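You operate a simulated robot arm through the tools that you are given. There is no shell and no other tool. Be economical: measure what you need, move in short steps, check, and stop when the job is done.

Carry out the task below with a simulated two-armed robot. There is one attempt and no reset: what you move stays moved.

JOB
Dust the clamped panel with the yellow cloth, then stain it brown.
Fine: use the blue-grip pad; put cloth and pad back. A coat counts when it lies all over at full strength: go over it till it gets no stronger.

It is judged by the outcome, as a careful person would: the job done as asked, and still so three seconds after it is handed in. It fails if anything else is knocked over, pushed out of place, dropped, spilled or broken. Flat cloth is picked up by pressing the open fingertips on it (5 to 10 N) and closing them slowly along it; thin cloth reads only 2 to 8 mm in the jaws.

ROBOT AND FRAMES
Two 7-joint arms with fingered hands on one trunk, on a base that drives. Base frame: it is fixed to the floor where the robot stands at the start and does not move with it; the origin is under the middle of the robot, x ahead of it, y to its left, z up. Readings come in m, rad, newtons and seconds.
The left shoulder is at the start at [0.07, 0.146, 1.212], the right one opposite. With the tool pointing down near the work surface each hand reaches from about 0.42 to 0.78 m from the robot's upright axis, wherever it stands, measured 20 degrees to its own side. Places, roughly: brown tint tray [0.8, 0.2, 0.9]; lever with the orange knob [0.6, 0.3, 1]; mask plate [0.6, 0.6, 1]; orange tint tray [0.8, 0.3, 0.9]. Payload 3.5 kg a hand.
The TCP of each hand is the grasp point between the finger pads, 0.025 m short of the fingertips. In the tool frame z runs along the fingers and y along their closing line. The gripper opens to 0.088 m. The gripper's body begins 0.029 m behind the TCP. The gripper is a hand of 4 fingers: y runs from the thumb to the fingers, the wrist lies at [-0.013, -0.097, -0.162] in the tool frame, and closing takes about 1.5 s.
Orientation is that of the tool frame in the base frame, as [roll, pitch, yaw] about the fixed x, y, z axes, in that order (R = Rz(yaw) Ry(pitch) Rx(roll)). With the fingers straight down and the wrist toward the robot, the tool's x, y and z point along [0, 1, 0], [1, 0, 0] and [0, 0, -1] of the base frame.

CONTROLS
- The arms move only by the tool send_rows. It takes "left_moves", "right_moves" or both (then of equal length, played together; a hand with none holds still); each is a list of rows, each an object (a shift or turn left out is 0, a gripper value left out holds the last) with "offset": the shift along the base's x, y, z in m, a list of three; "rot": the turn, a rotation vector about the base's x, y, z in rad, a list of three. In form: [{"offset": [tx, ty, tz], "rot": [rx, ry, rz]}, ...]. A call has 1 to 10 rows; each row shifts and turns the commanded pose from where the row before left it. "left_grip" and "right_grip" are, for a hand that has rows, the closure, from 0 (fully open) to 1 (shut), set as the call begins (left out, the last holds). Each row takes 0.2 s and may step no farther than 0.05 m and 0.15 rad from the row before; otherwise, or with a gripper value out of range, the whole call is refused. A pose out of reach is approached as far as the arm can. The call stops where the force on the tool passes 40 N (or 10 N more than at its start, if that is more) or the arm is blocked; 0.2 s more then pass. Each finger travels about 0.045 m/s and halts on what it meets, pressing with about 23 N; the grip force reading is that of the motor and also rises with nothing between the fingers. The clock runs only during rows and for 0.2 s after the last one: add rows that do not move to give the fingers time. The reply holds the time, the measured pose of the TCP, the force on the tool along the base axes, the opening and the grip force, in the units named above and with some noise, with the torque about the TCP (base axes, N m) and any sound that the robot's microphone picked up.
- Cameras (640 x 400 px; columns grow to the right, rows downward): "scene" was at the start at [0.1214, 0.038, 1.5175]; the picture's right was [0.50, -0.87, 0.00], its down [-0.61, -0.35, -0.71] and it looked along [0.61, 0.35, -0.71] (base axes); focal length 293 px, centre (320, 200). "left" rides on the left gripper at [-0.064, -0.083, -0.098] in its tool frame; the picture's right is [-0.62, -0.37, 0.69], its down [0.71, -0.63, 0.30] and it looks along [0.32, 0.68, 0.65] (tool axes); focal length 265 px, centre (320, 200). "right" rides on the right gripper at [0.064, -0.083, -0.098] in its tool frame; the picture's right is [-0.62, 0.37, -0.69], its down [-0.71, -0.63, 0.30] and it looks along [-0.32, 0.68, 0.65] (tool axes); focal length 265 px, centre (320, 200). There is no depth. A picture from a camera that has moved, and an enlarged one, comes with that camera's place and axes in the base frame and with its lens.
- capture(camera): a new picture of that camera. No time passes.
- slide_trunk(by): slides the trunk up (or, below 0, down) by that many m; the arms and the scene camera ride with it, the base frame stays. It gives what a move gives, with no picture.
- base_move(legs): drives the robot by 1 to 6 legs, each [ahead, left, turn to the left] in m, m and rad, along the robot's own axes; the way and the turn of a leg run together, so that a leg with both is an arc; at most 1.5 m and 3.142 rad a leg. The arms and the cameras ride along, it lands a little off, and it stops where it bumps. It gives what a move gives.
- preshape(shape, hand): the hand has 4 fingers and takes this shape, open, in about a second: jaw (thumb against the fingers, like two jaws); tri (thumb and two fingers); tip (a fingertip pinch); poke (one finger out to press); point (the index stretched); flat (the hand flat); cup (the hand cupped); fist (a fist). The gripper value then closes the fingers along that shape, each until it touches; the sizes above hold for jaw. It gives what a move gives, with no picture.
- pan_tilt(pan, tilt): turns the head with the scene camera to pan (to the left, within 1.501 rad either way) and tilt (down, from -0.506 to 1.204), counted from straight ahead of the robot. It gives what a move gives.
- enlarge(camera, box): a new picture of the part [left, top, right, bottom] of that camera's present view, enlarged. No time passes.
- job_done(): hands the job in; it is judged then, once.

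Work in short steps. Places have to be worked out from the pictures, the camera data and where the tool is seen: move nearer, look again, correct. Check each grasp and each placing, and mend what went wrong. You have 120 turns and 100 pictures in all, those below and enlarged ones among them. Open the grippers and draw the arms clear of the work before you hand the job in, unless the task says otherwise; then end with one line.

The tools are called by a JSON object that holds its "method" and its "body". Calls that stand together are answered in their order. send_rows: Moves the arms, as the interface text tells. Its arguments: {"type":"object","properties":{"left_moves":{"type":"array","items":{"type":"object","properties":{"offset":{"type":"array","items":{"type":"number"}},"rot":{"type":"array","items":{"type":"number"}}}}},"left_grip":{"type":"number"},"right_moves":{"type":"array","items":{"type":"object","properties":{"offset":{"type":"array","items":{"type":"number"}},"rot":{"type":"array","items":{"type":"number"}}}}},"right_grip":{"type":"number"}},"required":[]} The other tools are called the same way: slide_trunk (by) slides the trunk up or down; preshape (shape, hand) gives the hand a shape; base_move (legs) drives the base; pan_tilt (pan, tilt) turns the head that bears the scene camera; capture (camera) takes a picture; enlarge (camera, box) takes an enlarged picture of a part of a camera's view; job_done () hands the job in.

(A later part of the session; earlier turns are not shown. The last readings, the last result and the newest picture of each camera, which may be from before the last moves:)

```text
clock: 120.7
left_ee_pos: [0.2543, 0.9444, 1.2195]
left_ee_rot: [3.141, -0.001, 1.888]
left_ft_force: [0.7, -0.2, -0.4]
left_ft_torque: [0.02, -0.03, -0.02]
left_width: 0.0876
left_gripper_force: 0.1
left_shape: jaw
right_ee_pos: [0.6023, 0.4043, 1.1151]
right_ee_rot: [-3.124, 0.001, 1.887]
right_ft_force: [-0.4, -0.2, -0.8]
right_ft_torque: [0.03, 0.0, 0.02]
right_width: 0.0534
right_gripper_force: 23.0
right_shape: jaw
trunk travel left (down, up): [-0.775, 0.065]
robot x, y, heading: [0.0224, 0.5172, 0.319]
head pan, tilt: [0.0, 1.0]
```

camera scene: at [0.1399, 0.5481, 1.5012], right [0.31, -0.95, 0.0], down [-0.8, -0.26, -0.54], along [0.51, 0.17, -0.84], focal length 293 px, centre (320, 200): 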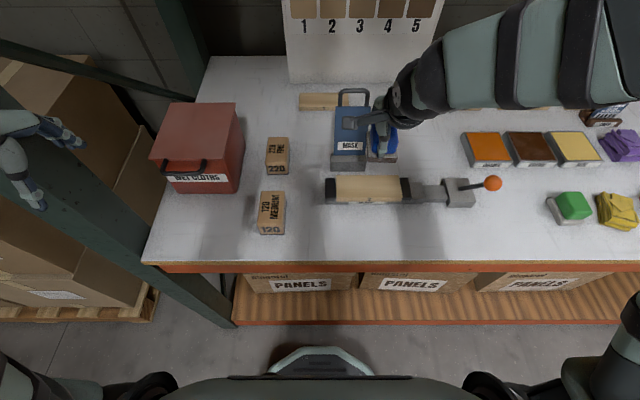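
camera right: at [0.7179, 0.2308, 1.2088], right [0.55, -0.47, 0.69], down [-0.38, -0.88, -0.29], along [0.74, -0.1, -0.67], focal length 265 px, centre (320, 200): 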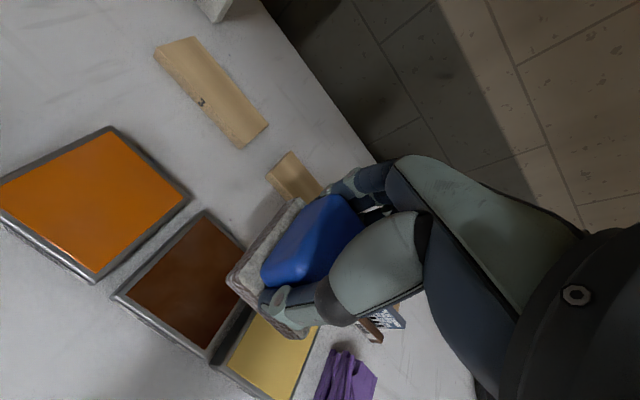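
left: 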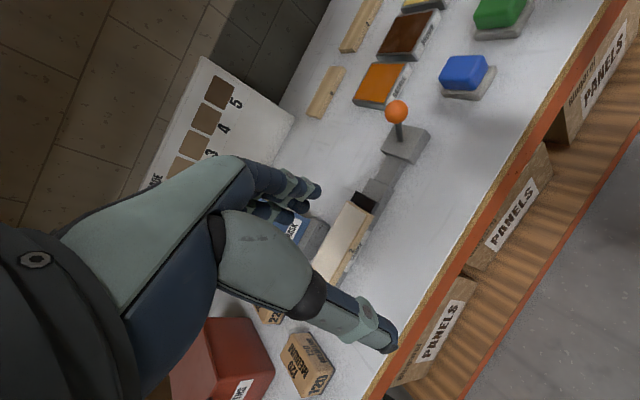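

I'll start at the panel's right end with the pad overhanging it a little, towards the back edge, and lower to just above contact.

{"method": "send_rows", "body": {"right_moves": [{"offset": [-0.0113, 0.0383, 0]}, {"offset": [-0.0113, 0.0383, 0]}, {"offset": [-0.0113, 0.0383, 0]}, {"offset": [0, 0, -0.045]}, {"offset": [0, 0, -0.045]}, {"offset": [0, 0, -0.035]}, {"offset": [0, 0, -0.005]}, {"offset": [0, 0, -0.003]}, {"offset": [0, 0, 0]}]}}

```text
clock: 122.7
left_ee_pos: [0.2526, 0.9472, 1.2189]
left_ee_rot: [3.14, 0.001, 1.888]
left_ft_force: [-0.3, 0.5, -0.3]
left_ft_torque: [0.0, -0.02, 0.01]
left_width: 0.0875
left_gripper_force: 0.0
left_shape: jaw
right_ee_pos: [0.5706, 0.5195, 0.9849]
right_ee_rot: [-3.129, 0.0, 1.89]
right_ft_force: [0.9, -1.8, 11.9]
right_ft_torque: [0.19, -0.29, -0.05]
right_width: 0.0533
right_gripper_force: 23.0
right_shape: jaw
trunk travel left (down, up): [-0.775, 0.065]
robot x, y, heading: [0.0226, 0.5164, 0.316]
head pan, tilt: [0.0, 1.0]
```

In contact at 12 N. I'll stroke left along the back lane, right along the middle lane, left along the front lane, then back to the right.

{"method": "send_rows", "body": {"right_moves": [{"offset": [-0.0043, 0.0132, -0.001]}, {"offset": [-0.0043, 0.0132, 0]}, {"offset": [-0.0043, 0.0132, 0]}, {"offset": [-0.0043, 0.0132, 0]}, {"offset": [-0.0043, 0.0132, 0]}, {"offset": [-0.0043, 0.0132, 0]}, {"offset": [-0.0043, 0.0132, 0]}, {"offset": [-0.0043, 0.0132, 0]}, {"offset": [-0.0038, 0.0115, 0]}, {"offset": [0, 0, 0]}]}}

{"method": "send_rows", "body": {"right_moves": [{"offset": [-0.0114, -0.0037, 0]}, {"offset": [0.0043, -0.0132, 0]}, {"offset": [0.0043, -0.0132, 0]}, {"offset": [0.0043, -0.0132, 0]}, {"offset": [0.0043, -0.0132, 0]}, {"offset": [0.0043, -0.0132, 0]}, {"offset": [0.0043, -0.0132, 0]}, {"offset": [0.0043, -0.0132, 0]}, {"offset": [0.0043, -0.0132, 0]}, {"offset": [0.0038, -0.0115, 0]}]}}

{"method": "send_rows", "body": {"right_moves": [{"offset": [-0.0114, -0.0037, 0]}, {"offset": [-0.0043, 0.0132, 0]}, {"offset": [-0.0043, 0.0132, 0]}, {"offset": [-0.0043, 0.0132, 0]}, {"offset": [-0.0043, 0.0132, 0]}, {"offset": [-0.0043, 0.0132, 0]}, {"offset": [-0.0043, 0.0132, 0]}, {"offset": [-0.0043, 0.0132, 0]}, {"offset": [-0.0043, 0.0132, 0]}, {"offset": [-0.0038, 0.0115, 0]}]}}

{"method": "send_rows", "body": {"right_moves": [{"offset": [0, 0, 0]}, {"offset": [0.0043, -0.0132, 0]}, {"offset": [0.0043, -0.0132, 0]}, {"offset": [0.0043, -0.0132, 0]}, {"offset": [0.0043, -0.0132, 0]}, {"offset": [0.0043, -0.0132, 0]}, {"offset": [0.0043, -0.0132, 0]}, {"offset": [0.0043, -0.0132, 0]}, {"offset": [0.0043, -0.0132, 0]}, {"offset": [0.0038, -0.0115, 0]}]}}

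{"method": "enlarge", "body": {"camera": "scene", "box": [290, 130, 450, 230]}}

```text
clock: 124.9
left_ee_pos: [0.2508, 0.9458, 1.2201]
left_ee_rot: [3.137, -0.003, 1.889]
left_ft_force: [-0.3, 0.2, 0.3]
left_ft_torque: [0.02, -0.01, 0.02]
left_width: 0.0876
left_gripper_force: 0.1
left_shape: jaw
right_ee_pos: [0.5287, 0.6379, 0.9848]
right_ee_rot: [-3.131, -0.002, 1.89]
right_ft_force: [1.6, -4.5, 29.8]
right_ft_torque: [0.07, -0.75, -0.16]
right_width: 0.0534
right_gripper_force: 23.7
right_shape: jaw
trunk travel left (down, up): [-0.775, 0.065]
robot x, y, heading: [0.0219, 0.5211, 0.322]
head pan, tilt: [0.0, 1.0]
```

```text
clock: 127.1
left_ee_pos: [0.2484, 0.9487, 1.2199]
left_ee_rot: [3.138, 0.002, 1.888]
left_ft_force: [-1.0, 0.3, -1.0]
left_ft_torque: [-0.02, -0.02, -0.01]
left_width: 0.0875
left_gripper_force: 0.1
left_shape: jaw
right_ee_pos: [0.5547, 0.5168, 0.9845]
right_ee_rot: [-3.133, 0.006, 1.889]
right_ft_force: [-0.8, 6.2, 27.6]
right_ft_torque: [0.47, -0.68, 0.21]
right_width: 0.0528
right_gripper_force: 22.4
right_shape: jaw
trunk travel left (down, up): [-0.775, 0.065]
robot x, y, heading: [0.023, 0.5184, 0.316]
head pan, tilt: [0.0, 1.0]
```

```text
clock: 129.3
left_ee_pos: [0.2504, 0.9454, 1.2204]
left_ee_rot: [3.138, -0.002, 1.888]
left_ft_force: [0.0, -0.6, 0.3]
left_ft_torque: [0.01, 0.01, 0.01]
left_width: 0.0877
left_gripper_force: 0.1
left_shape: jaw
right_ee_pos: [0.5063, 0.63, 0.9842]
right_ee_rot: [-3.131, -0.002, 1.89]
right_ft_force: [2.7, -4.1, 24.8]
right_ft_torque: [0.09, -0.82, -0.13]
right_width: 0.0525
right_gripper_force: 23.0
right_shape: jaw
trunk travel left (down, up): [-0.775, 0.065]
robot x, y, heading: [0.0224, 0.5167, 0.317]
head pan, tilt: [0.0, 1.0]
```

```text
clock: 131.5
left_ee_pos: [0.2487, 0.9494, 1.2187]
left_ee_rot: [3.139, 0.002, 1.888]
left_ft_force: [-0.2, 0.3, 0.1]
left_ft_torque: [-0.04, 0.02, -0.01]
left_width: 0.0878
left_gripper_force: 0.1
left_shape: jaw
right_ee_pos: [0.542, 0.5132, 0.9831]
right_ee_rot: [-3.13, 0.003, 1.892]
right_ft_force: [-1.4, 7.0, 27.0]
right_ft_torque: [0.43, -0.62, 0.19]
right_width: 0.0529
right_gripper_force: 22.8
right_shape: jaw
trunk travel left (down, up): [-0.775, 0.065]
robot x, y, heading: [0.0229, 0.5231, 0.32]
head pan, tilt: [0.0, 1.0]
```

```text
4.00 times, centred on (370, 180) of scene
camera zoom: at [0.1317, 0.5561, 1.5018], right [0.31, -0.95, 0.0], down [-0.8, -0.26, -0.54], along [0.52, 0.17, -0.84], focal length 1171 px, centre (120, 280)
```

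zoom: 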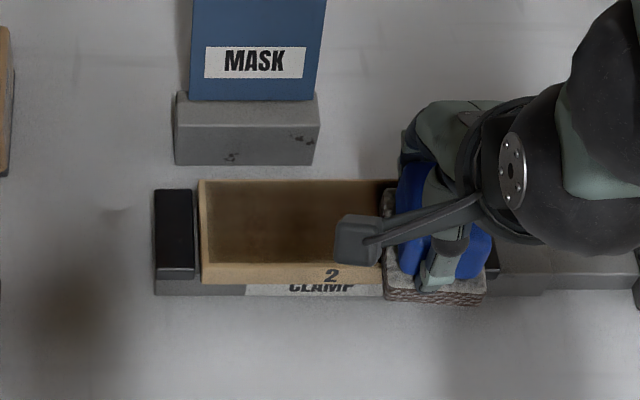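

I'll go over the back and middle lanes once more, then lift and view.

{"method": "send_rows", "body": {"right_moves": [{"offset": [0.0114, 0.0037, 0]}, {"offset": [0.0114, 0.0037, 0]}, {"offset": [-0.0048, 0.0148, 0]}, {"offset": [-0.0048, 0.0148, 0]}, {"offset": [-0.0048, 0.0148, 0]}, {"offset": [-0.0048, 0.0148, 0]}, {"offset": [-0.0048, 0.0148, 0]}, {"offset": [-0.0048, 0.0148, 0]}, {"offset": [-0.0048, 0.0148, 0]}, {"offset": [-0.0045, 0.014, 0]}]}}

{"method": "send_rows", "body": {"right_moves": [{"offset": [-0.0076, -0.0025, 0]}, {"offset": [0.0048, -0.0148, 0]}, {"offset": [0.0048, -0.0148, 0]}, {"offset": [0.0048, -0.0148, 0]}, {"offset": [0.0048, -0.0148, 0]}, {"offset": [0.0048, -0.0148, 0]}, {"offset": [0.0048, -0.0148, 0]}, {"offset": [0.0048, -0.0148, 0]}, {"offset": [0.0045, -0.014, 0]}, {"offset": [0, 0, 0]}]}}

{"method": "send_rows", "body": {"right_moves": [{"offset": [0, 0, 0.03]}, {"offset": [0, 0, 0.045]}, {"offset": [0, 0, 0.045]}, {"offset": [0.0146, -0.0454, 0.01]}, {"offset": [0.0146, -0.0454, 0]}, {"offset": [0.0146, -0.0454, 0]}, {"offset": [0.0146, -0.0454, 0]}]}}

{"method": "enlarge", "body": {"camera": "scene", "box": [330, 165, 415, 210]}}

```text
clock: 133.7
left_ee_pos: [0.2501, 0.9453, 1.2204]
left_ee_rot: [3.138, -0.001, 1.888]
left_ft_force: [0.6, -0.1, 0.5]
left_ft_torque: [0.02, 0.02, 0.01]
left_width: 0.0874
left_gripper_force: 0.0
left_shape: jaw
right_ee_pos: [0.5274, 0.6379, 0.9849]
right_ee_rot: [-3.128, -0.002, 1.889]
right_ft_force: [1.5, -4.9, 23.0]
right_ft_torque: [-0.02, -0.59, -0.16]
right_width: 0.0527
right_gripper_force: 23.2
right_shape: jaw
trunk travel left (down, up): [-0.775, 0.065]
robot x, y, heading: [0.0226, 0.5191, 0.317]
head pan, tilt: [0.0, 1.0]
```

```text
clock: 135.9
left_ee_pos: [0.2495, 0.9484, 1.2194]
left_ee_rot: [3.137, 0.001, 1.888]
left_ft_force: [0.3, -0.6, 0.0]
left_ft_torque: [0.0, 0.01, 0.0]
left_width: 0.0877
left_gripper_force: 0.0
left_shape: jaw
right_ee_pos: [0.5572, 0.5175, 0.9838]
right_ee_rot: [-3.135, 0.004, 1.887]
right_ft_force: [-1.3, 7.4, 32.5]
right_ft_torque: [0.44, -0.49, 0.14]
right_width: 0.0532
right_gripper_force: 23.0
right_shape: jaw
trunk travel left (down, up): [-0.775, 0.065]
robot x, y, heading: [0.0222, 0.5186, 0.313]
head pan, tilt: [0.0, 1.0]
```

```text
clock: 137.5
left_ee_pos: [0.255, 0.9452, 1.2191]
left_ee_rot: [3.14, -0.004, 1.888]
left_ft_force: [-0.2, 0.2, -0.8]
left_ft_torque: [0.01, 0.04, 0.0]
left_width: 0.0876
left_gripper_force: 0.1
left_shape: jaw
right_ee_pos: [0.6203, 0.3319, 1.1046]
right_ee_rot: [-3.124, -0.002, 1.89]
right_ft_force: [0.5, 0.2, 0.3]
right_ft_torque: [0.02, 0.0, 0.02]
right_width: 0.0534
right_gripper_force: 23.1
right_shape: jaw
trunk travel left (down, up): [-0.775, 0.065]
robot x, y, heading: [0.0225, 0.5169, 0.319]
head pan, tilt: [0.0, 1.0]
```

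```text
7.53 times, centred on (372, 188) of scene
camera zoom: at [0.139, 0.5517, 1.5012], right [0.31, -0.95, 0.0], down [-0.8, -0.26, -0.54], along [0.51, 0.17, -0.84], focal length 2205 px, centre (-75, 294)
```

zoom: 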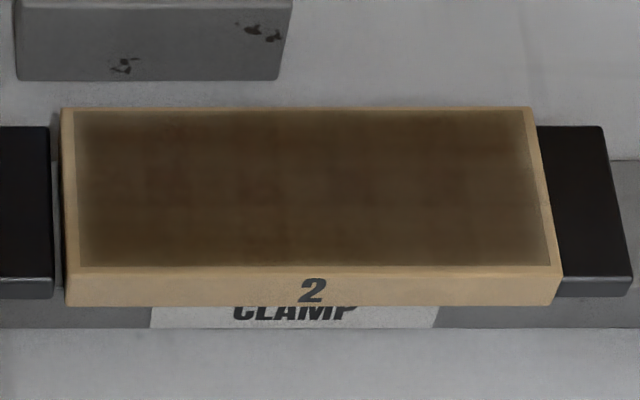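

It's darker and nearly even, though the outermost edges are still a touch lighter. One more load will show whether it gets any stronger. I'll drive to the tray.

{"method": "base_move", "body": {"legs": [[0, -0.27, 0]]}}

```text
clock: 139.4
left_ee_pos: [0.3379, 0.6887, 1.2173]
left_ee_rot: [-3.141, 0.003, 1.889]
left_ft_force: [0.0, 0.3, -0.2]
left_ft_torque: [0.01, 0.01, 0.03]
left_width: 0.0875
left_gripper_force: 0.1
left_shape: jaw
right_ee_pos: [0.7011, 0.0787, 1.1066]
right_ee_rot: [-3.125, 0.002, 1.892]
right_ft_force: [-0.3, 0.2, -0.7]
right_ft_torque: [-0.01, 0.01, -0.01]
right_width: 0.0535
right_gripper_force: 23.5
right_shape: jaw
trunk travel left (down, up): [-0.775, 0.065]
robot x, y, heading: [0.1057, 0.2591, 0.317]
head pan, tilt: [0.0, 1.0]
```

Next I'll go to the tray spot and press the pad in.

{"method": "send_rows", "body": {"right_moves": [{"offset": [0.029, 0.029, 0.005]}, {"offset": [0.029, 0.029, 0]}, {"offset": [0.029, 0.029, 0]}, {"offset": [0.029, 0.029, 0]}, {"offset": [0, 0, -0.045]}, {"offset": [0, 0, -0.045]}, {"offset": [0, 0, -0.035]}, {"offset": [0, 0, 0]}]}}

{"method": "send_rows", "body": {"right_moves": [{"offset": [0, 0, -0.01]}, {"offset": [0, 0, -0.004]}, {"offset": [0, 0, -0.003]}, {"offset": [0, 0, -0.002]}, {"offset": [0, 0, 0]}, {"offset": [0, 0, 0]}, {"offset": [0, 0, 0]}]}}

```text
clock: 141.2
left_ee_pos: [0.3381, 0.688, 1.2186]
left_ee_rot: [3.14, 0.0, 1.888]
left_ft_force: [0.3, -0.9, -0.2]
left_ft_torque: [0.0, -0.02, 0.02]
left_width: 0.0876
left_gripper_force: 0.0
left_shape: jaw
right_ee_pos: [0.819, 0.1923, 0.9862]
right_ee_rot: [-3.128, -0.001, 1.89]
right_ft_force: [0.3, -0.7, -1.5]
right_ft_torque: [0.02, -0.01, -0.04]
right_width: 0.053
right_gripper_force: 22.9
right_shape: jaw
trunk travel left (down, up): [-0.775, 0.065]
robot x, y, heading: [0.1104, 0.2616, 0.316]
head pan, tilt: [0.0, 1.0]
```

```text
clock: 142.8
left_ee_pos: [0.3375, 0.6883, 1.2188]
left_ee_rot: [3.139, 0.001, 1.887]
left_ft_force: [-0.4, 0.0, 0.9]
left_ft_torque: [-0.01, -0.02, 0.0]
left_width: 0.0877
left_gripper_force: 0.0
left_shape: jaw
right_ee_pos: [0.818, 0.192, 0.9687]
right_ee_rot: [-3.13, 0.002, 1.889]
right_ft_force: [2.1, -1.5, 11.2]
right_ft_torque: [0.2, -0.43, -0.1]
right_width: 0.0531
right_gripper_force: 23.1
right_shape: jaw
trunk travel left (down, up): [-0.775, 0.065]
robot x, y, heading: [0.1083, 0.2597, 0.316]
head pan, tilt: [0.0, 1.0]
```

The pad is soaked again at 11 N. I'll lift, pull back and drive to the panel.

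{"method": "send_rows", "body": {"right_moves": [{"offset": [0, 0, 0.02]}, {"offset": [0, 0, 0.04]}, {"offset": [0, 0, 0.045]}, {"offset": [0, 0, 0.045]}, {"offset": [-0.045, -0.0145, 0]}, {"offset": [-0.045, -0.0145, 0]}, {"offset": [-0.04, -0.013, 0]}, {"offset": [0, 0, 0]}]}}

{"method": "base_move", "body": {"legs": [[0, 0.27, 0]]}}

```text
clock: 144.6
left_ee_pos: [0.3394, 0.688, 1.2183]
left_ee_rot: [-3.142, 0.002, 1.889]
left_ft_force: [0.7, 0.6, -0.2]
left_ft_torque: [0.0, 0.01, 0.02]
left_width: 0.0874
left_gripper_force: 0.0
left_shape: jaw
right_ee_pos: [0.6886, 0.1478, 1.1185]
right_ee_rot: [-3.125, 0.002, 1.89]
right_ft_force: [0.0, -0.1, -0.4]
right_ft_torque: [-0.01, 0.03, 0.02]
right_width: 0.0532
right_gripper_force: 23.0
right_shape: jaw
trunk travel left (down, up): [-0.775, 0.065]
robot x, y, heading: [0.1055, 0.2597, 0.317]
head pan, tilt: [0.0, 1.0]
```

```text
clock: 146.5
left_ee_pos: [0.2595, 0.9407, 1.2185]
left_ee_rot: [3.14, -0.002, 1.88]
left_ft_force: [0.0, -0.7, 0.6]
left_ft_torque: [0.02, -0.01, 0.02]
left_width: 0.0878
left_gripper_force: 0.0
left_shape: jaw
right_ee_pos: [0.6062, 0.3966, 1.1174]
right_ee_rot: [-3.124, 0.0, 1.881]
right_ft_force: [-0.6, -0.8, -0.4]
right_ft_torque: [0.02, 0.0, 0.0]
right_width: 0.0532
right_gripper_force: 22.5
right_shape: jaw
trunk travel left (down, up): [-0.775, 0.065]
robot x, y, heading: [0.0223, 0.5135, 0.309]
head pan, tilt: [0.0, 1.0]
```

I'll lower onto the panel's right end again.

{"method": "send_rows", "body": {"right_moves": [{"offset": [-0.0127, 0.04, 0]}, {"offset": [-0.0127, 0.04, 0]}, {"offset": [-0.0127, 0.04, 0]}, {"offset": [0, 0, -0.045]}, {"offset": [0, 0, -0.045]}, {"offset": [0, 0, -0.033]}, {"offset": [0, 0, -0.007]}, {"offset": [0, 0, -0.004]}, {"offset": [0, 0, 0]}]}}

```text
clock: 148.5
left_ee_pos: [0.2588, 0.9419, 1.2176]
left_ee_rot: [3.14, 0.002, 1.881]
left_ft_force: [-0.3, 0.2, 0.6]
left_ft_torque: [-0.01, -0.01, 0.02]
left_width: 0.0873
left_gripper_force: 0.1
left_shape: jaw
right_ee_pos: [0.5685, 0.5196, 0.9847]
right_ee_rot: [-3.128, 0.002, 1.881]
right_ft_force: [-0.3, -0.9, 7.4]
right_ft_torque: [0.14, -0.18, -0.06]
right_width: 0.053
right_gripper_force: 23.2
right_shape: jaw
trunk travel left (down, up): [-0.775, 0.065]
robot x, y, heading: [0.025, 0.5166, 0.313]
head pan, tilt: [0.0, 1.0]
```

In contact. I'll run the same lanes: back, middle, front, front, then back again.

{"method": "send_rows", "body": {"right_moves": [{"offset": [0, 0, -0.0015]}, {"offset": [-0.0048, 0.0148, 0]}, {"offset": [-0.0048, 0.0148, 0]}, {"offset": [-0.0048, 0.0148, 0]}, {"offset": [-0.0048, 0.0148, 0]}, {"offset": [-0.0048, 0.0148, 0]}, {"offset": [-0.0048, 0.0148, 0]}, {"offset": [-0.0048, 0.0148, 0]}, {"offset": [-0.0048, 0.0148, 0]}, {"offset": [0, 0, 0]}]}}

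{"method": "send_rows", "body": {"right_moves": [{"offset": [-0.0114, -0.0037, 0]}, {"offset": [0.0048, -0.0148, 0]}, {"offset": [0.0048, -0.0148, 0]}, {"offset": [0.0048, -0.0148, 0]}, {"offset": [0.0048, -0.0148, 0]}, {"offset": [0.0048, -0.0148, 0]}, {"offset": [0.0048, -0.0148, 0]}, {"offset": [0.0048, -0.0148, 0]}, {"offset": [0.0048, -0.0148, 0]}, {"offset": [0, 0, 0]}]}}

{"method": "send_rows", "body": {"right_moves": [{"offset": [-0.0114, -0.0037, 0]}, {"offset": [-0.0048, 0.0148, 0]}, {"offset": [-0.0048, 0.0148, 0]}, {"offset": [-0.0048, 0.0148, 0]}, {"offset": [-0.0048, 0.0148, 0]}, {"offset": [-0.0048, 0.0148, 0]}, {"offset": [-0.0048, 0.0148, 0]}, {"offset": [-0.0048, 0.0148, 0]}, {"offset": [-0.0048, 0.0148, 0]}, {"offset": [0, 0, 0]}]}}

{"method": "send_rows", "body": {"right_moves": [{"offset": [0.0048, -0.0148, 0]}, {"offset": [0.0048, -0.0148, 0]}, {"offset": [0.0048, -0.0148, 0]}, {"offset": [0.0048, -0.0148, 0]}, {"offset": [0.0048, -0.0148, 0]}, {"offset": [0.0048, -0.0148, 0]}, {"offset": [0.0048, -0.0148, 0]}, {"offset": [0.0048, -0.0148, 0]}, {"offset": [0.0114, 0.0037, 0]}, {"offset": [0.0114, 0.0037, 0]}]}}

{"method": "send_rows", "body": {"right_moves": [{"offset": [-0.0048, 0.0148, 0]}, {"offset": [-0.0048, 0.0148, 0]}, {"offset": [-0.0048, 0.0148, 0]}, {"offset": [-0.0048, 0.0148, 0]}, {"offset": [-0.0048, 0.0148, 0]}, {"offset": [-0.0048, 0.0148, 0]}, {"offset": [-0.0048, 0.0148, 0]}, {"offset": [-0.0048, 0.0148, 0]}, {"offset": [-0.0114, -0.0037, 0]}, {"offset": [0, 0, 0]}]}}

{"method": "send_rows", "body": {"right_moves": [{"offset": [0.0048, -0.0148, 0]}, {"offset": [0.0048, -0.0148, 0]}, {"offset": [0.0048, -0.0148, 0]}, {"offset": [0.0048, -0.0148, 0]}, {"offset": [0.0048, -0.0148, 0]}, {"offset": [0.0048, -0.0148, 0]}, {"offset": [0.0048, -0.0148, 0]}, {"offset": [0.0048, -0.0148, 0]}, {"offset": [0, 0, 0.03]}, {"offset": [0, 0, 0.045]}]}}

{"method": "send_rows", "body": {"right_moves": [{"offset": [0, 0, 0.045]}, {"offset": [0.0146, -0.0454, 0.01]}, {"offset": [0.0146, -0.0454, 0]}, {"offset": [0.0146, -0.0454, 0]}, {"offset": [0.0146, -0.0454, 0]}]}}

{"method": "enlarge", "body": {"camera": "scene", "box": [330, 165, 415, 210]}}

```text
clock: 150.7
left_ee_pos: [0.2547, 0.9404, 1.2203]
left_ee_rot: [3.137, 0.0, 1.881]
left_ft_force: [0.2, -0.8, 0.1]
left_ft_torque: [0.02, -0.04, 0.01]
left_width: 0.0875
left_gripper_force: 0.1
left_shape: jaw
right_ee_pos: [0.5268, 0.6391, 0.9843]
right_ee_rot: [-3.133, 0.0, 1.881]
right_ft_force: [1.1, -4.3, 29.6]
right_ft_torque: [0.1, -0.83, -0.11]
right_width: 0.0529
right_gripper_force: 23.3
right_shape: jaw
trunk travel left (down, up): [-0.775, 0.065]
robot x, y, heading: [0.023, 0.5195, 0.31]
head pan, tilt: [0.0, 1.0]
```

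```text
clock: 152.9
left_ee_pos: [0.2565, 0.9439, 1.2186]
left_ee_rot: [3.139, -0.001, 1.879]
left_ft_force: [0.4, 0.8, 0.2]
left_ft_torque: [0.01, -0.01, 0.0]
left_width: 0.0875
left_gripper_force: 0.0
left_shape: jaw
right_ee_pos: [0.5531, 0.513, 0.9832]
right_ee_rot: [-3.128, 0.006, 1.878]
right_ft_force: [-1.7, 3.9, 23.0]
right_ft_torque: [0.39, -0.58, 0.15]
right_width: 0.0531
right_gripper_force: 23.2
right_shape: jaw
trunk travel left (down, up): [-0.775, 0.065]
robot x, y, heading: [0.0246, 0.5163, 0.311]
head pan, tilt: [0.0, 1.0]
```

```text
clock: 155.1
left_ee_pos: [0.2569, 0.9408, 1.2197]
left_ee_rot: [3.137, -0.002, 1.88]
left_ft_force: [0.1, 0.7, 0.1]
left_ft_torque: [0.01, 0.03, -0.02]
left_width: 0.0877
left_gripper_force: 0.1
left_shape: jaw
right_ee_pos: [0.5044, 0.6301, 0.9835]
right_ee_rot: [-3.128, -0.002, 1.883]
right_ft_force: [1.6, -3.3, 24.8]
right_ft_torque: [0.12, -0.75, -0.1]
right_width: 0.0526
right_gripper_force: 22.8
right_shape: jaw
trunk travel left (down, up): [-0.775, 0.065]
robot x, y, heading: [0.0252, 0.5211, 0.314]
head pan, tilt: [0.0, 1.0]
```

```text
clock: 157.3
left_ee_pos: [0.2572, 0.9417, 1.2188]
left_ee_rot: [3.141, 0.002, 1.879]
left_ft_force: [0.9, 0.0, 0.6]
left_ft_torque: [0.01, -0.01, 0.03]
left_width: 0.0878
left_gripper_force: 0.1
left_shape: jaw
right_ee_pos: [0.5671, 0.5151, 0.9845]
right_ee_rot: [-3.127, 0.002, 1.878]
right_ft_force: [-4.5, -3.0, 17.5]
right_ft_torque: [0.09, -0.1, -0.03]
right_width: 0.0521
right_gripper_force: 23.2
right_shape: jaw
trunk travel left (down, up): [-0.775, 0.065]
robot x, y, heading: [0.0238, 0.518, 0.307]
head pan, tilt: [0.0, 1.0]
```

```text
clock: 159.5
left_ee_pos: [0.2575, 0.9428, 1.2197]
left_ee_rot: [3.138, 0.001, 1.88]
left_ft_force: [-0.6, -0.7, -0.5]
left_ft_torque: [0.01, -0.01, 0.0]
left_width: 0.0878
left_gripper_force: 0.1
left_shape: jaw
right_ee_pos: [0.5168, 0.6354, 0.985]
right_ee_rot: [-3.126, 0.001, 1.884]
right_ft_force: [1.0, 1.3, 16.0]
right_ft_torque: [0.22, -0.53, 0.02]
right_width: 0.0531
right_gripper_force: 22.9
right_shape: jaw
trunk travel left (down, up): [-0.775, 0.065]
robot x, y, heading: [0.025, 0.517, 0.316]
head pan, tilt: [0.0, 1.0]
```

```text
clock: 161.7
left_ee_pos: [0.2561, 0.9433, 1.2177]
left_ee_rot: [3.139, -0.001, 1.88]
left_ft_force: [-0.3, -0.4, -0.6]
left_ft_torque: [-0.03, -0.03, 0.02]
left_width: 0.0876
left_gripper_force: 0.0
left_shape: jaw
right_ee_pos: [0.5504, 0.5137, 1.058]
right_ee_rot: [-3.125, 0.001, 1.879]
right_ft_force: [-0.3, 0.5, -1.2]
right_ft_torque: [0.02, 0.04, 0.02]
right_width: 0.0529
right_gripper_force: 23.2
right_shape: jaw
trunk travel left (down, up): [-0.775, 0.065]
robot x, y, heading: [0.0225, 0.5163, 0.308]
head pan, tilt: [0.0, 1.0]
```

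```text
clock: 162.9
left_ee_pos: [0.2599, 0.9399, 1.2186]
left_ee_rot: [3.141, -0.001, 1.88]
left_ft_force: [0.8, -0.2, -0.3]
left_ft_torque: [0.06, 0.02, -0.01]
left_width: 0.0873
left_gripper_force: 0.1
left_shape: jaw
right_ee_pos: [0.6132, 0.333, 1.1104]
right_ee_rot: [-3.124, 0.001, 1.882]
right_ft_force: [0.2, 0.4, -0.8]
right_ft_torque: [0.02, -0.02, -0.03]
right_width: 0.053
right_gripper_force: 23.4
right_shape: jaw
trunk travel left (down, up): [-0.775, 0.065]
robot x, y, heading: [0.0251, 0.5156, 0.311]
head pan, tilt: [0.0, 1.0]
```

```text
7.53 times, centred on (372, 188) of scene
camera zoom: at [0.1402, 0.5481, 1.5013], right [0.3, -0.95, 0.0], down [-0.8, -0.25, -0.54], along [0.51, 0.17, -0.84], focal length 2205 px, centre (-75, 294)
```

zoom: 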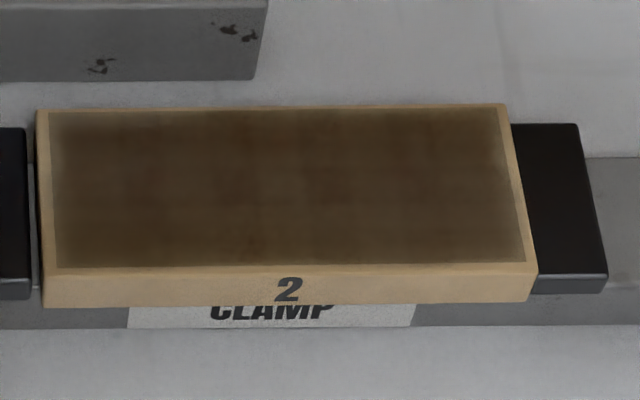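

The interior now looks uniform and no darker than before, so it has saturated there. I'll check the edges with the left wrist camera.

{"method": "capture", "body": {"camera": "left"}}

```text
24 pictures are left
camera left: at [0.2006, 0.8527, 1.3162], right [-0.16, -0.7, -0.69], down [-0.82, 0.49, -0.3], along [0.55, 0.52, -0.65], focal length 265 px, centre (320, 200)
```

left: 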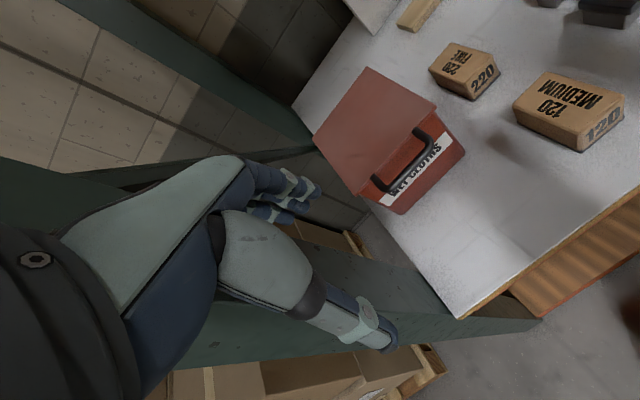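

The left camera is too far left to see the panel, but driving right to the pads will bring it nearer. I'll drive right 0.27 m and then move the left hand 0.18 m right for a close view.

{"method": "base_move", "body": {"legs": [[0, -0.27, 0]]}}

{"method": "send_rows", "body": {"left_moves": [{"offset": [0.0146, -0.0454, 0]}, {"offset": [0.0146, -0.0454, 0]}, {"offset": [0.0146, -0.0454, 0]}, {"offset": [0.0146, -0.0454, 0]}, {"offset": [0, 0, 0]}]}}

{"method": "capture", "body": {"camera": "left"}}

```text
clock: 164.8
left_ee_pos: [0.3406, 0.6871, 1.2177]
left_ee_rot: [3.141, 0.002, 1.884]
left_ft_force: [0.2, 0.8, 0.0]
left_ft_torque: [0.0, 0.03, 0.0]
left_width: 0.0877
left_gripper_force: 0.2
left_shape: jaw
right_ee_pos: [0.6957, 0.0792, 1.1105]
right_ee_rot: [-3.124, 0.003, 1.884]
right_ft_force: [0.1, 1.1, -0.1]
right_ft_torque: [-0.02, 0.02, 0.01]
right_width: 0.0532
right_gripper_force: 23.0
right_shape: jaw
trunk travel left (down, up): [-0.775, 0.065]
robot x, y, heading: [0.1095, 0.2624, 0.315]
head pan, tilt: [0.0, 1.0]
```

```text
clock: 166.1
left_ee_pos: [0.4317, 0.6272, 1.1651]
left_ee_rot: [3.14, 0.013, 1.887]
left_ft_force: [-0.2, 0.4, -0.1]
left_ft_torque: [0.04, 0.04, 0.01]
left_width: 0.0877
left_gripper_force: 0.0
left_shape: jaw
left hand out of reach, approached as far as the arm can: row 1, 2, 3, 4
right_ee_pos: [0.6959, 0.0794, 1.1098]
right_ee_rot: [-3.124, 0.001, 1.884]
right_ft_force: [0.4, 0.6, -0.1]
right_ft_torque: [0.02, 0.02, -0.01]
right_width: 0.0534
right_gripper_force: 23.0
right_shape: jaw
trunk travel left (down, up): [-0.775, 0.065]
robot x, y, heading: [0.1062, 0.259, 0.314]
head pan, tilt: [0.0, 1.0]
```

```text
23 pictures are left
camera left: at [0.3715, 0.5407, 1.2638], right [-0.15, -0.71, -0.69], down [-0.82, 0.48, -0.31], along [0.55, 0.51, -0.66], focal length 265 px, centre (320, 200)
```

left: 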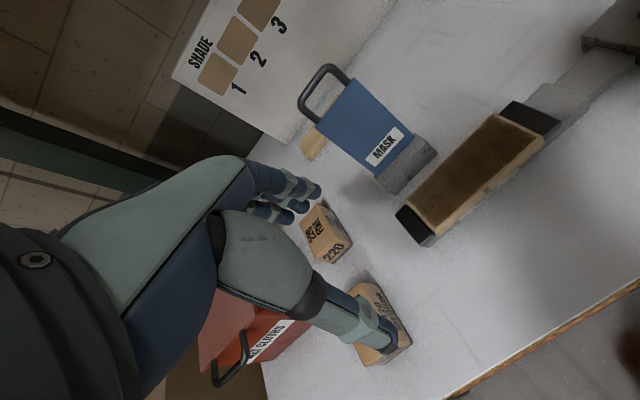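

The panel is visible here. I'll enlarge it.

{"method": "enlarge", "body": {"camera": "left", "box": [390, 90, 570, 250]}}

```text
2.50 times, centred on (480, 170) of left
camera zoom: at [0.3715, 0.5407, 1.2638], right [-0.15, -0.71, -0.69], down [-0.82, 0.48, -0.31], along [0.55, 0.51, -0.66], focal length 664 px, centre (-80, 275)
```

zoom: 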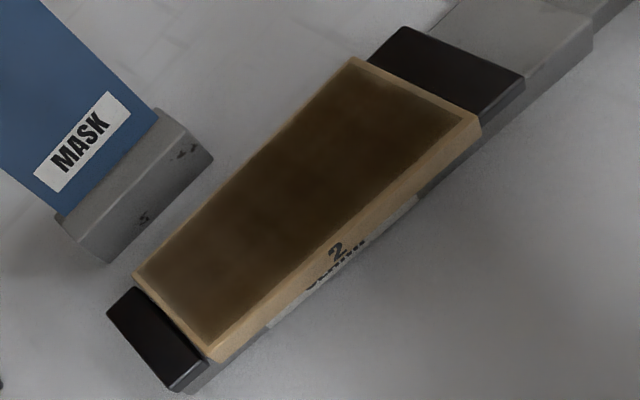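

The coat is even, with perhaps slightly lighter outer ends. I'll do one more load aimed at the ends and edges. First I'll move the left hand back up and away, then press the pad into the tray.

{"method": "send_rows", "body": {"left_moves": [{"offset": [-0.02, 0.02, 0.02]}, {"offset": [-0.03, 0.02, 0.02]}, {"offset": [-0.03, 0.02, 0.015]}, {"offset": [-0.02, 0.0, 0]}, {"offset": [0, 0, 0]}, {"offset": [0, 0, 0]}, {"offset": [0, 0, 0]}, {"offset": [0, 0, 0]}], "right_moves": [{"offset": [0.03, 0.029, 0]}, {"offset": [0.031, 0.029, 0]}, {"offset": [0.031, 0.029, 0]}, {"offset": [0.03, 0.029, 0]}, {"offset": [0, 0, -0.045]}, {"offset": [0, 0, -0.045]}, {"offset": [0, 0, -0.034]}, {"offset": [0, 0, 0]}]}}

{"method": "send_rows", "body": {"right_moves": [{"offset": [0, 0, -0.01]}, {"offset": [0, 0, -0.004]}, {"offset": [0, 0, -0.003]}, {"offset": [0, 0, -0.002]}, {"offset": [0, 0, 0]}, {"offset": [0, 0, 0]}, {"offset": [0, 0, 0]}]}}

```text
clock: 167.8
left_ee_pos: [0.3309, 0.6879, 1.2206]
left_ee_rot: [3.14, 0.001, 1.882]
left_ft_force: [-0.1, -0.6, -0.3]
left_ft_torque: [0.0, 0.0, 0.02]
left_width: 0.088
left_gripper_force: 0.1
left_shape: jaw
right_ee_pos: [0.8191, 0.197, 0.9858]
right_ee_rot: [-3.126, 0.001, 1.885]
right_ft_force: [-0.4, 0.1, -0.7]
right_ft_torque: [-0.04, 0.04, -0.04]
right_width: 0.0527
right_gripper_force: 22.8
right_shape: jaw
trunk travel left (down, up): [-0.775, 0.065]
robot x, y, heading: [0.1059, 0.2582, 0.307]
head pan, tilt: [0.0, 1.0]
```

```text
clock: 169.4
left_ee_pos: [0.3306, 0.6891, 1.2201]
left_ee_rot: [3.14, 0.001, 1.884]
left_ft_force: [0.0, -0.9, 0.0]
left_ft_torque: [0.01, 0.0, 0.02]
left_width: 0.0877
left_gripper_force: 0.0
left_shape: jaw
right_ee_pos: [0.817, 0.1939, 0.9679]
right_ee_rot: [-3.128, 0.0, 1.885]
right_ft_force: [0.6, -1.3, 7.0]
right_ft_torque: [0.17, -0.24, -0.07]
right_width: 0.0524
right_gripper_force: 22.6
right_shape: jaw
trunk travel left (down, up): [-0.775, 0.065]
robot x, y, heading: [0.1087, 0.2632, 0.315]
head pan, tilt: [0.0, 1.0]
```

The pad is loaded again. I'll lift, pull back and drive to the panel.

{"method": "send_rows", "body": {"right_moves": [{"offset": [0, 0, -0.001]}, {"offset": [0, 0, 0]}, {"offset": [0, 0, 0.02]}, {"offset": [0, 0, 0.04]}, {"offset": [0, 0, 0.045]}, {"offset": [0, 0, 0.045]}, {"offset": [-0.045, -0.0145, 0]}, {"offset": [-0.045, -0.0145, 0]}, {"offset": [-0.04, -0.013, 0]}, {"offset": [0, 0, 0]}]}}

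{"method": "base_move", "body": {"legs": [[0, 0.27, 0]]}}

```text
clock: 171.7
left_ee_pos: [0.3311, 0.6881, 1.2192]
left_ee_rot: [3.141, 0.0, 1.884]
left_ft_force: [-0.4, 0.4, -0.4]
left_ft_torque: [0.0, 0.02, -0.02]
left_width: 0.0879
left_gripper_force: 0.0
left_shape: jaw
right_ee_pos: [0.6882, 0.1535, 1.1152]
right_ee_rot: [-3.126, 0.001, 1.884]
right_ft_force: [1.2, 0.8, -0.4]
right_ft_torque: [0.01, 0.0, -0.03]
right_width: 0.0528
right_gripper_force: 23.2
right_shape: jaw
trunk travel left (down, up): [-0.775, 0.065]
robot x, y, heading: [0.1093, 0.2602, 0.312]
head pan, tilt: [0.0, 1.0]
```

```text
clock: 173.6
left_ee_pos: [0.2446, 0.944, 1.2207]
left_ee_rot: [3.141, -0.002, 1.89]
left_ft_force: [-0.3, 0.1, -0.6]
left_ft_torque: [-0.01, 0.01, -0.01]
left_width: 0.0874
left_gripper_force: 0.1
left_shape: jaw
right_ee_pos: [0.6067, 0.4107, 1.1146]
right_ee_rot: [-3.125, 0.001, 1.894]
right_ft_force: [0.4, -0.3, -0.3]
right_ft_torque: [-0.01, -0.01, -0.03]
right_width: 0.0526
right_gripper_force: 22.7
right_shape: jaw
trunk travel left (down, up): [-0.775, 0.065]
robot x, y, heading: [0.0236, 0.513, 0.32]
head pan, tilt: [0.0, 1.0]
```

I'll lower onto the right end of the back lane.

{"method": "send_rows", "body": {"right_moves": [{"offset": [-0.0097, 0.033, 0]}, {"offset": [-0.0097, 0.033, 0]}, {"offset": [-0.0097, 0.033, 0]}, {"offset": [0, 0, -0.045]}, {"offset": [0, 0, -0.045]}, {"offset": [0, 0, -0.03]}, {"offset": [0, 0, -0.007]}, {"offset": [0, 0, -0.005]}, {"offset": [0, 0, 0]}]}}

```text
clock: 175.6
left_ee_pos: [0.2426, 0.9452, 1.221]
left_ee_rot: [3.138, 0.0, 1.895]
left_ft_force: [0.9, 0.1, 0.1]
left_ft_torque: [-0.03, 0.02, -0.02]
left_width: 0.0877
left_gripper_force: 0.0
left_shape: jaw
right_ee_pos: [0.5769, 0.514, 0.9847]
right_ee_rot: [-3.133, 0.002, 1.893]
right_ft_force: [2.4, 0.7, 19.2]
right_ft_torque: [0.29, -0.39, -0.05]
right_width: 0.0525
right_gripper_force: 22.9
right_shape: jaw
trunk travel left (down, up): [-0.775, 0.065]
robot x, y, heading: [0.024, 0.5151, 0.32]
head pan, tilt: [0.0, 1.0]
```

In contact at 19 N. I'll scrub across the right end, stroke left along the back edge, scrub the left end, then stroke back along the front edge.

{"method": "send_rows", "body": {"right_moves": [{"offset": [-0.0152, -0.0049, 0]}, {"offset": [-0.0152, -0.0049, 0]}, {"offset": [0.0152, 0.0049, 0]}, {"offset": [0.0152, 0.0049, 0]}, {"offset": [-0.0046, 0.0142, 0]}, {"offset": [-0.0046, 0.0142, 0]}, {"offset": [-0.0046, 0.0142, 0]}, {"offset": [-0.0046, 0.0142, 0]}, {"offset": [-0.0046, 0.0142, 0]}, {"offset": [-0.0046, 0.0142, 0]}]}}

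{"method": "send_rows", "body": {"right_moves": [{"offset": [-0.0046, 0.0142, 0]}, {"offset": [-0.0046, 0.0142, 0]}, {"offset": [-0.0046, 0.0142, 0]}, {"offset": [-0.0152, -0.0049, 0]}, {"offset": [-0.0152, -0.0049, 0]}, {"offset": [0.0152, 0.0049, 0]}, {"offset": [0.0152, 0.0049, 0]}, {"offset": [-0.0152, -0.0049, 0]}, {"offset": [-0.0152, -0.0049, 0]}, {"offset": [0, 0, 0]}]}}

{"method": "send_rows", "body": {"right_moves": [{"offset": [0.0046, -0.0142, 0]}, {"offset": [0.0046, -0.0142, 0]}, {"offset": [0.0046, -0.0142, 0]}, {"offset": [0.0046, -0.0142, 0]}, {"offset": [0.0046, -0.0142, 0]}, {"offset": [0.0046, -0.0142, 0]}, {"offset": [0.0046, -0.0142, 0]}, {"offset": [0.0046, -0.0142, 0]}, {"offset": [0.0046, -0.0142, 0]}, {"offset": [0, 0, 0]}]}}

{"method": "send_rows", "body": {"right_moves": [{"offset": [0.0152, 0.0049, 0]}, {"offset": [-0.0046, 0.0142, 0]}, {"offset": [-0.0046, 0.0142, 0]}, {"offset": [-0.0046, 0.0142, 0]}, {"offset": [-0.0046, 0.0142, 0]}, {"offset": [-0.0046, 0.0142, 0]}, {"offset": [-0.0046, 0.0142, 0]}, {"offset": [-0.0046, 0.0142, 0]}, {"offset": [-0.0046, 0.0142, 0]}, {"offset": [-0.0046, 0.0142, 0]}]}}

{"method": "send_rows", "body": {"right_moves": [{"offset": [0.0152, 0.0049, 0]}, {"offset": [0.0046, -0.0142, 0]}, {"offset": [0.0046, -0.0142, 0]}, {"offset": [0.0046, -0.0142, 0]}, {"offset": [0.0046, -0.0142, 0]}, {"offset": [0.0046, -0.0142, 0]}, {"offset": [0.0046, -0.0142, 0]}, {"offset": [0.0046, -0.0142, 0]}, {"offset": [0.0046, -0.0142, 0]}, {"offset": [0.0046, -0.0142, 0]}]}}

{"method": "send_rows", "body": {"right_moves": [{"offset": [0, 0, 0.03]}, {"offset": [0, 0, 0.045]}, {"offset": [0, 0, 0.045]}, {"offset": [0.0146, -0.0454, 0.01]}, {"offset": [0.0146, -0.0454, 0]}, {"offset": [0.0146, -0.0454, 0]}, {"offset": [0.0146, -0.0454, 0]}]}}

{"method": "enlarge", "body": {"camera": "scene", "box": [330, 165, 415, 210]}}

```text
clock: 177.8
left_ee_pos: [0.2403, 0.9439, 1.2205]
left_ee_rot: [3.139, 0.001, 1.893]
left_ft_force: [-0.4, -0.3, -0.4]
left_ft_torque: [0.02, -0.04, 0.01]
left_width: 0.0876
left_gripper_force: 0.0
left_shape: jaw
right_ee_pos: [0.5463, 0.5992, 0.9843]
right_ee_rot: [-3.127, -0.001, 1.894]
right_ft_force: [1.7, -3.1, 18.5]
right_ft_torque: [0.13, -0.44, -0.13]
right_width: 0.0514
right_gripper_force: 23.2
right_shape: jaw
trunk travel left (down, up): [-0.775, 0.065]
robot x, y, heading: [0.0252, 0.5146, 0.319]
head pan, tilt: [0.0, 1.0]
```

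```text
clock: 179.9
left_ee_pos: [0.2417, 0.9435, 1.2212]
left_ee_rot: [3.139, 0.0, 1.891]
left_ft_force: [-0.1, 0.3, -0.8]
left_ft_torque: [0.02, 0.02, -0.01]
left_width: 0.0874
left_gripper_force: 0.1
left_shape: jaw
right_ee_pos: [0.5034, 0.6312, 0.985]
right_ee_rot: [-3.13, 0.001, 1.894]
right_ft_force: [2.1, -0.3, 25.3]
right_ft_torque: [0.27, -0.78, 0.01]
right_width: 0.0522
right_gripper_force: 23.5
right_shape: jaw
trunk travel left (down, up): [-0.775, 0.065]
robot x, y, heading: [0.026, 0.507, 0.321]
head pan, tilt: [0.0, 1.0]
```

```text
clock: 182.2
left_ee_pos: [0.2398, 0.9452, 1.2201]
left_ee_rot: [3.139, 0.001, 1.891]
left_ft_force: [0.6, 0.4, -0.1]
left_ft_torque: [0.0, 0.0, 0.01]
left_width: 0.0877
left_gripper_force: 0.0
left_shape: jaw
right_ee_pos: [0.5431, 0.5041, 0.9858]
right_ee_rot: [-3.128, 0.004, 1.894]
right_ft_force: [-0.9, 3.6, 24.0]
right_ft_torque: [0.37, -0.61, 0.15]
right_width: 0.0527
right_gripper_force: 23.2
right_shape: jaw
trunk travel left (down, up): [-0.775, 0.065]
robot x, y, heading: [0.0251, 0.5111, 0.319]
head pan, tilt: [0.0, 1.0]
```

```text
clock: 184.3
left_ee_pos: [0.2415, 0.945, 1.2211]
left_ee_rot: [3.138, 0.001, 1.894]
left_ft_force: [0.7, 0.2, 0.4]
left_ft_torque: [0.0, -0.01, -0.01]
left_width: 0.0877
left_gripper_force: 0.1
left_shape: jaw
right_ee_pos: [0.5208, 0.6354, 0.9844]
right_ee_rot: [-3.127, -0.001, 1.895]
right_ft_force: [0.0, -3.3, 15.1]
right_ft_torque: [0.02, -0.51, -0.1]
right_width: 0.0518
right_gripper_force: 22.5
right_shape: jaw
trunk travel left (down, up): [-0.775, 0.065]
robot x, y, heading: [0.0234, 0.5136, 0.319]
head pan, tilt: [0.0, 1.0]
```

```text
clock: 186.6
left_ee_pos: [0.2425, 0.9461, 1.2202]
left_ee_rot: [3.139, 0.001, 1.893]
left_ft_force: [0.2, 0.2, 0.3]
left_ft_torque: [-0.03, 0.0, -0.01]
left_width: 0.0877
left_gripper_force: 0.1
left_shape: jaw
right_ee_pos: [0.5754, 0.5133, 0.9843]
right_ee_rot: [-3.127, 0.0, 1.892]
right_ft_force: [-1.0, 3.4, 14.4]
right_ft_torque: [0.23, -0.23, 0.09]
right_width: 0.052
right_gripper_force: 23.4
right_shape: jaw
trunk travel left (down, up): [-0.775, 0.065]
robot x, y, heading: [0.0228, 0.5146, 0.321]
head pan, tilt: [0.0, 1.0]
```

```text
clock: 188.2
left_ee_pos: [0.2453, 0.9419, 1.2204]
left_ee_rot: [3.141, -0.004, 1.892]
left_ft_force: [-1.0, -0.6, -0.3]
left_ft_torque: [0.01, 0.01, 0.02]
left_width: 0.0877
left_gripper_force: 0.0
left_shape: jaw
right_ee_pos: [0.6355, 0.3281, 1.1105]
right_ee_rot: [-3.126, -0.001, 1.894]
right_ft_force: [0.6, 0.2, -0.4]
right_ft_torque: [0.02, 0.0, -0.01]
right_width: 0.0523
right_gripper_force: 23.3
right_shape: jaw
trunk travel left (down, up): [-0.775, 0.065]
robot x, y, heading: [0.0228, 0.5113, 0.32]
head pan, tilt: [0.0, 1.0]
```

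```text
7.53 times, centred on (372, 188) of scene
camera zoom: at [0.1397, 0.5449, 1.5012], right [0.32, -0.95, 0.0], down [-0.8, -0.26, -0.54], along [0.51, 0.17, -0.84], focal length 2205 px, centre (-75, 294)
```

zoom: 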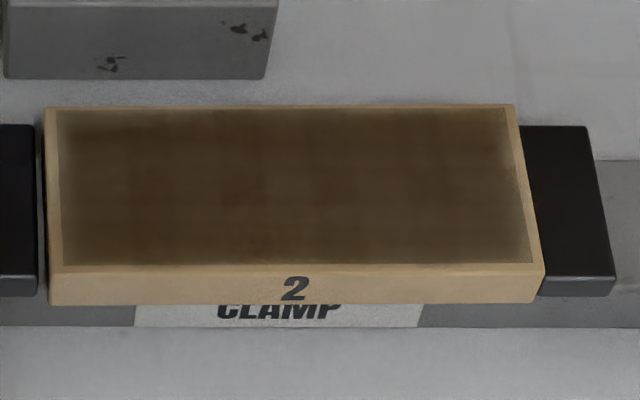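

It looks the same as before that load, so the coat is no longer getting stronger: full strength all over. Now I'll drive back right to return the pad to its place at (0.614, 0.229).

{"method": "base_move", "body": {"legs": [[0, -0.27, 0]]}}

```text
clock: 190.1
left_ee_pos: [0.3281, 0.69, 1.219]
left_ee_rot: [3.141, 0.002, 1.894]
left_ft_force: [0.0, 0.6, -0.3]
left_ft_torque: [-0.04, 0.05, 0.03]
left_width: 0.0877
left_gripper_force: 0.1
left_shape: jaw
right_ee_pos: [0.7207, 0.0782, 1.1124]
right_ee_rot: [-3.123, 0.005, 1.896]
right_ft_force: [-0.2, 0.0, -0.6]
right_ft_torque: [0.0, 0.02, -0.03]
right_width: 0.0521
right_gripper_force: 22.8
right_shape: jaw
trunk travel left (down, up): [-0.775, 0.065]
robot x, y, heading: [0.1126, 0.2542, 0.325]
head pan, tilt: [0.0, 1.0]
```

I'll move above the pad's old place and lower to just above the bench.

{"method": "send_rows", "body": {"right_moves": [{"offset": [-0.027, 0.0375, 0]}, {"offset": [-0.027, 0.0375, 0]}, {"offset": [-0.027, 0.0375, 0]}, {"offset": [-0.027, 0.0375, 0]}, {"offset": [0, 0, -0.045]}, {"offset": [0, 0, -0.045]}, {"offset": [0, 0, -0.04]}, {"offset": [0, 0, -0.01]}, {"offset": [0, 0, 0]}]}}

{"method": "capture", "body": {"camera": "scene"}}

{"method": "enlarge", "body": {"camera": "right", "box": [120, 130, 440, 400]}}

```text
clock: 192.1
left_ee_pos: [0.328, 0.6893, 1.2199]
left_ee_rot: [-3.141, 0.0, 1.897]
left_ft_force: [-0.1, -0.2, -0.3]
left_ft_torque: [-0.01, -0.02, -0.04]
left_width: 0.0876
left_gripper_force: 0.1
left_shape: jaw
right_ee_pos: [0.6134, 0.2276, 0.9698]
right_ee_rot: [-3.124, 0.002, 1.9]
right_ft_force: [-0.3, -1.2, 0.0]
right_ft_torque: [-0.04, -0.02, -0.02]
right_width: 0.0518
right_gripper_force: 22.7
right_shape: jaw
trunk travel left (down, up): [-0.775, 0.065]
robot x, y, heading: [0.1071, 0.2561, 0.321]
head pan, tilt: [0.0, 1.0]
```

```text
20 pictures are left
camera scene: at [0.2245, 0.2914, 1.5012], right [0.32, -0.95, 0.0], down [-0.8, -0.27, -0.54], along [0.51, 0.17, -0.84], focal length 293 px, centre (320, 200)
```

scene: 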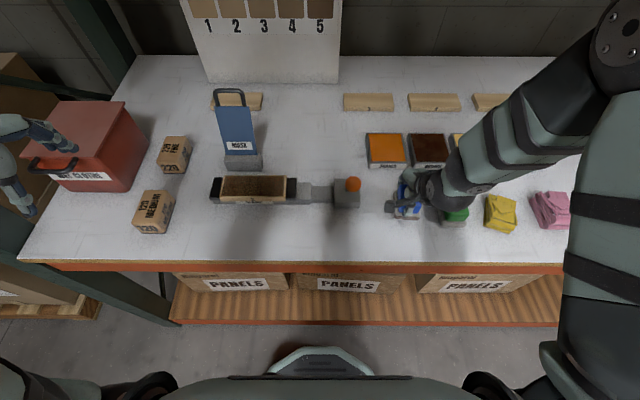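

```text
1.48 times, centred on (280, 265) of right
camera zoom: at [0.5161, 0.2635, 1.0704], right [0.56, -0.46, 0.69], down [-0.37, -0.88, -0.29], along [0.74, -0.09, -0.67], focal length 393 px, centre (379, 104)
```

zoom: 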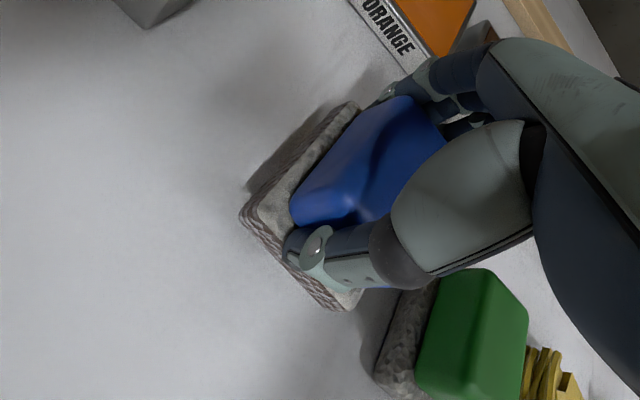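

The place is clear beside the green pad. I'll lower until the pad rests on the bench.

{"method": "send_rows", "body": {"right_moves": [{"offset": [0, 0, -0.012]}, {"offset": [0, 0, -0.008]}, {"offset": [0, 0, -0.004]}, {"offset": [0, 0, -0.002]}, {"offset": [0, 0, 0]}]}}

```text
clock: 193.3
left_ee_pos: [0.3278, 0.6888, 1.2203]
left_ee_rot: [-3.141, -0.002, 1.896]
left_ft_force: [0.1, 1.0, -1.0]
left_ft_torque: [0.02, 0.02, 0.01]
left_width: 0.0875
left_gripper_force: 0.0
left_shape: jaw
right_ee_pos: [0.6139, 0.2263, 0.9452]
right_ee_rot: [-3.125, 0.002, 1.899]
right_ft_force: [-0.2, -0.7, -0.6]
right_ft_torque: [-0.01, 0.01, -0.03]
right_width: 0.0522
right_gripper_force: 23.3
right_shape: jaw
trunk travel left (down, up): [-0.775, 0.065]
robot x, y, heading: [0.1114, 0.258, 0.324]
head pan, tilt: [0.0, 1.0]
```

There's no contact yet at 0.945, so I'll go slightly lower.

{"method": "send_rows", "body": {"right_moves": [{"offset": [0, 0, -0.002]}, {"offset": [0, 0, -0.002]}, {"offset": [0, 0, 0]}]}}

```text
clock: 194.1
left_ee_pos: [0.3259, 0.6884, 1.2206]
left_ee_rot: [3.138, 0.0, 1.895]
left_ft_force: [0.5, -0.8, 0.7]
left_ft_torque: [-0.01, 0.0, 0.0]
left_width: 0.0879
left_gripper_force: 0.2
left_shape: jaw
right_ee_pos: [0.6128, 0.2258, 0.9415]
right_ee_rot: [-3.127, 0.002, 1.898]
right_ft_force: [1.7, -0.3, 7.4]
right_ft_torque: [0.16, -0.29, -0.02]
right_width: 0.0525
right_gripper_force: 22.8
right_shape: jaw
trunk travel left (down, up): [-0.775, 0.065]
robot x, y, heading: [0.1104, 0.2577, 0.323]
head pan, tilt: [0.0, 1.0]
```

The pad rests on the bench at 7 N. I'll open the fingers fully without moving, then check.

{"method": "send_rows", "body": {"right_moves": [{"offset": [0, 0, 0]}, {"offset": [0, 0, 0]}, {"offset": [0, 0, 0]}, {"offset": [0, 0, 0]}, {"offset": [0, 0, 0]}, {"offset": [0, 0, 0]}, {"offset": [0, 0, 0]}], "right_grip": 0.0}}

{"method": "send_rows", "body": {"right_moves": [{"offset": [0, 0, 0.01]}, {"offset": [0, 0, 0.01]}]}}

{"method": "enlarge", "body": {"camera": "right", "box": [120, 130, 440, 400]}}

```text
clock: 195.7
left_ee_pos: [0.3286, 0.6891, 1.2181]
left_ee_rot: [3.14, 0.0, 1.897]
left_ft_force: [-0.1, -0.2, 0.4]
left_ft_torque: [-0.04, -0.01, 0.0]
left_width: 0.0878
left_gripper_force: 0.1
left_shape: jaw
right_ee_pos: [0.6132, 0.2272, 0.943]
right_ee_rot: [-3.125, 0.001, 1.897]
right_ft_force: [-0.4, -0.1, -1.0]
right_ft_torque: [-0.03, 0.0, -0.02]
right_width: 0.0878
right_gripper_force: 0.1
right_shape: jaw
trunk travel left (down, up): [-0.775, 0.065]
robot x, y, heading: [0.1129, 0.2562, 0.325]
head pan, tilt: [0.0, 1.0]
```

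```text
clock: 196.3
left_ee_pos: [0.3287, 0.6898, 1.2201]
left_ee_rot: [-3.142, 0.0, 1.894]
left_ft_force: [-0.3, -0.1, -0.6]
left_ft_torque: [0.0, 0.0, 0.04]
left_width: 0.0877
left_gripper_force: 0.1
left_shape: jaw
right_ee_pos: [0.6118, 0.2266, 0.9615]
right_ee_rot: [-3.124, 0.003, 1.899]
right_ft_force: [-0.1, -0.2, -0.4]
right_ft_torque: [0.0, 0.01, 0.0]
right_width: 0.0876
right_gripper_force: 0.0
right_shape: jaw
trunk travel left (down, up): [-0.775, 0.065]
robot x, y, heading: [0.1135, 0.2587, 0.324]
head pan, tilt: [0.0, 1.0]
```

```text
1.48 times, centred on (280, 265) of right
camera zoom: at [0.5142, 0.2622, 1.0616], right [0.56, -0.46, 0.69], down [-0.37, -0.88, -0.29], along [0.74, -0.09, -0.66], focal length 393 px, centre (379, 104)
```

zoom: 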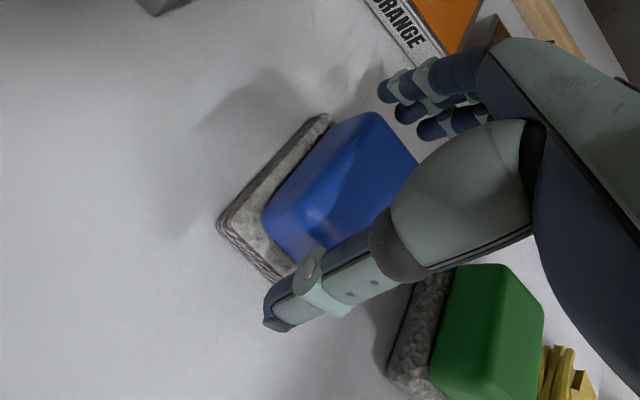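

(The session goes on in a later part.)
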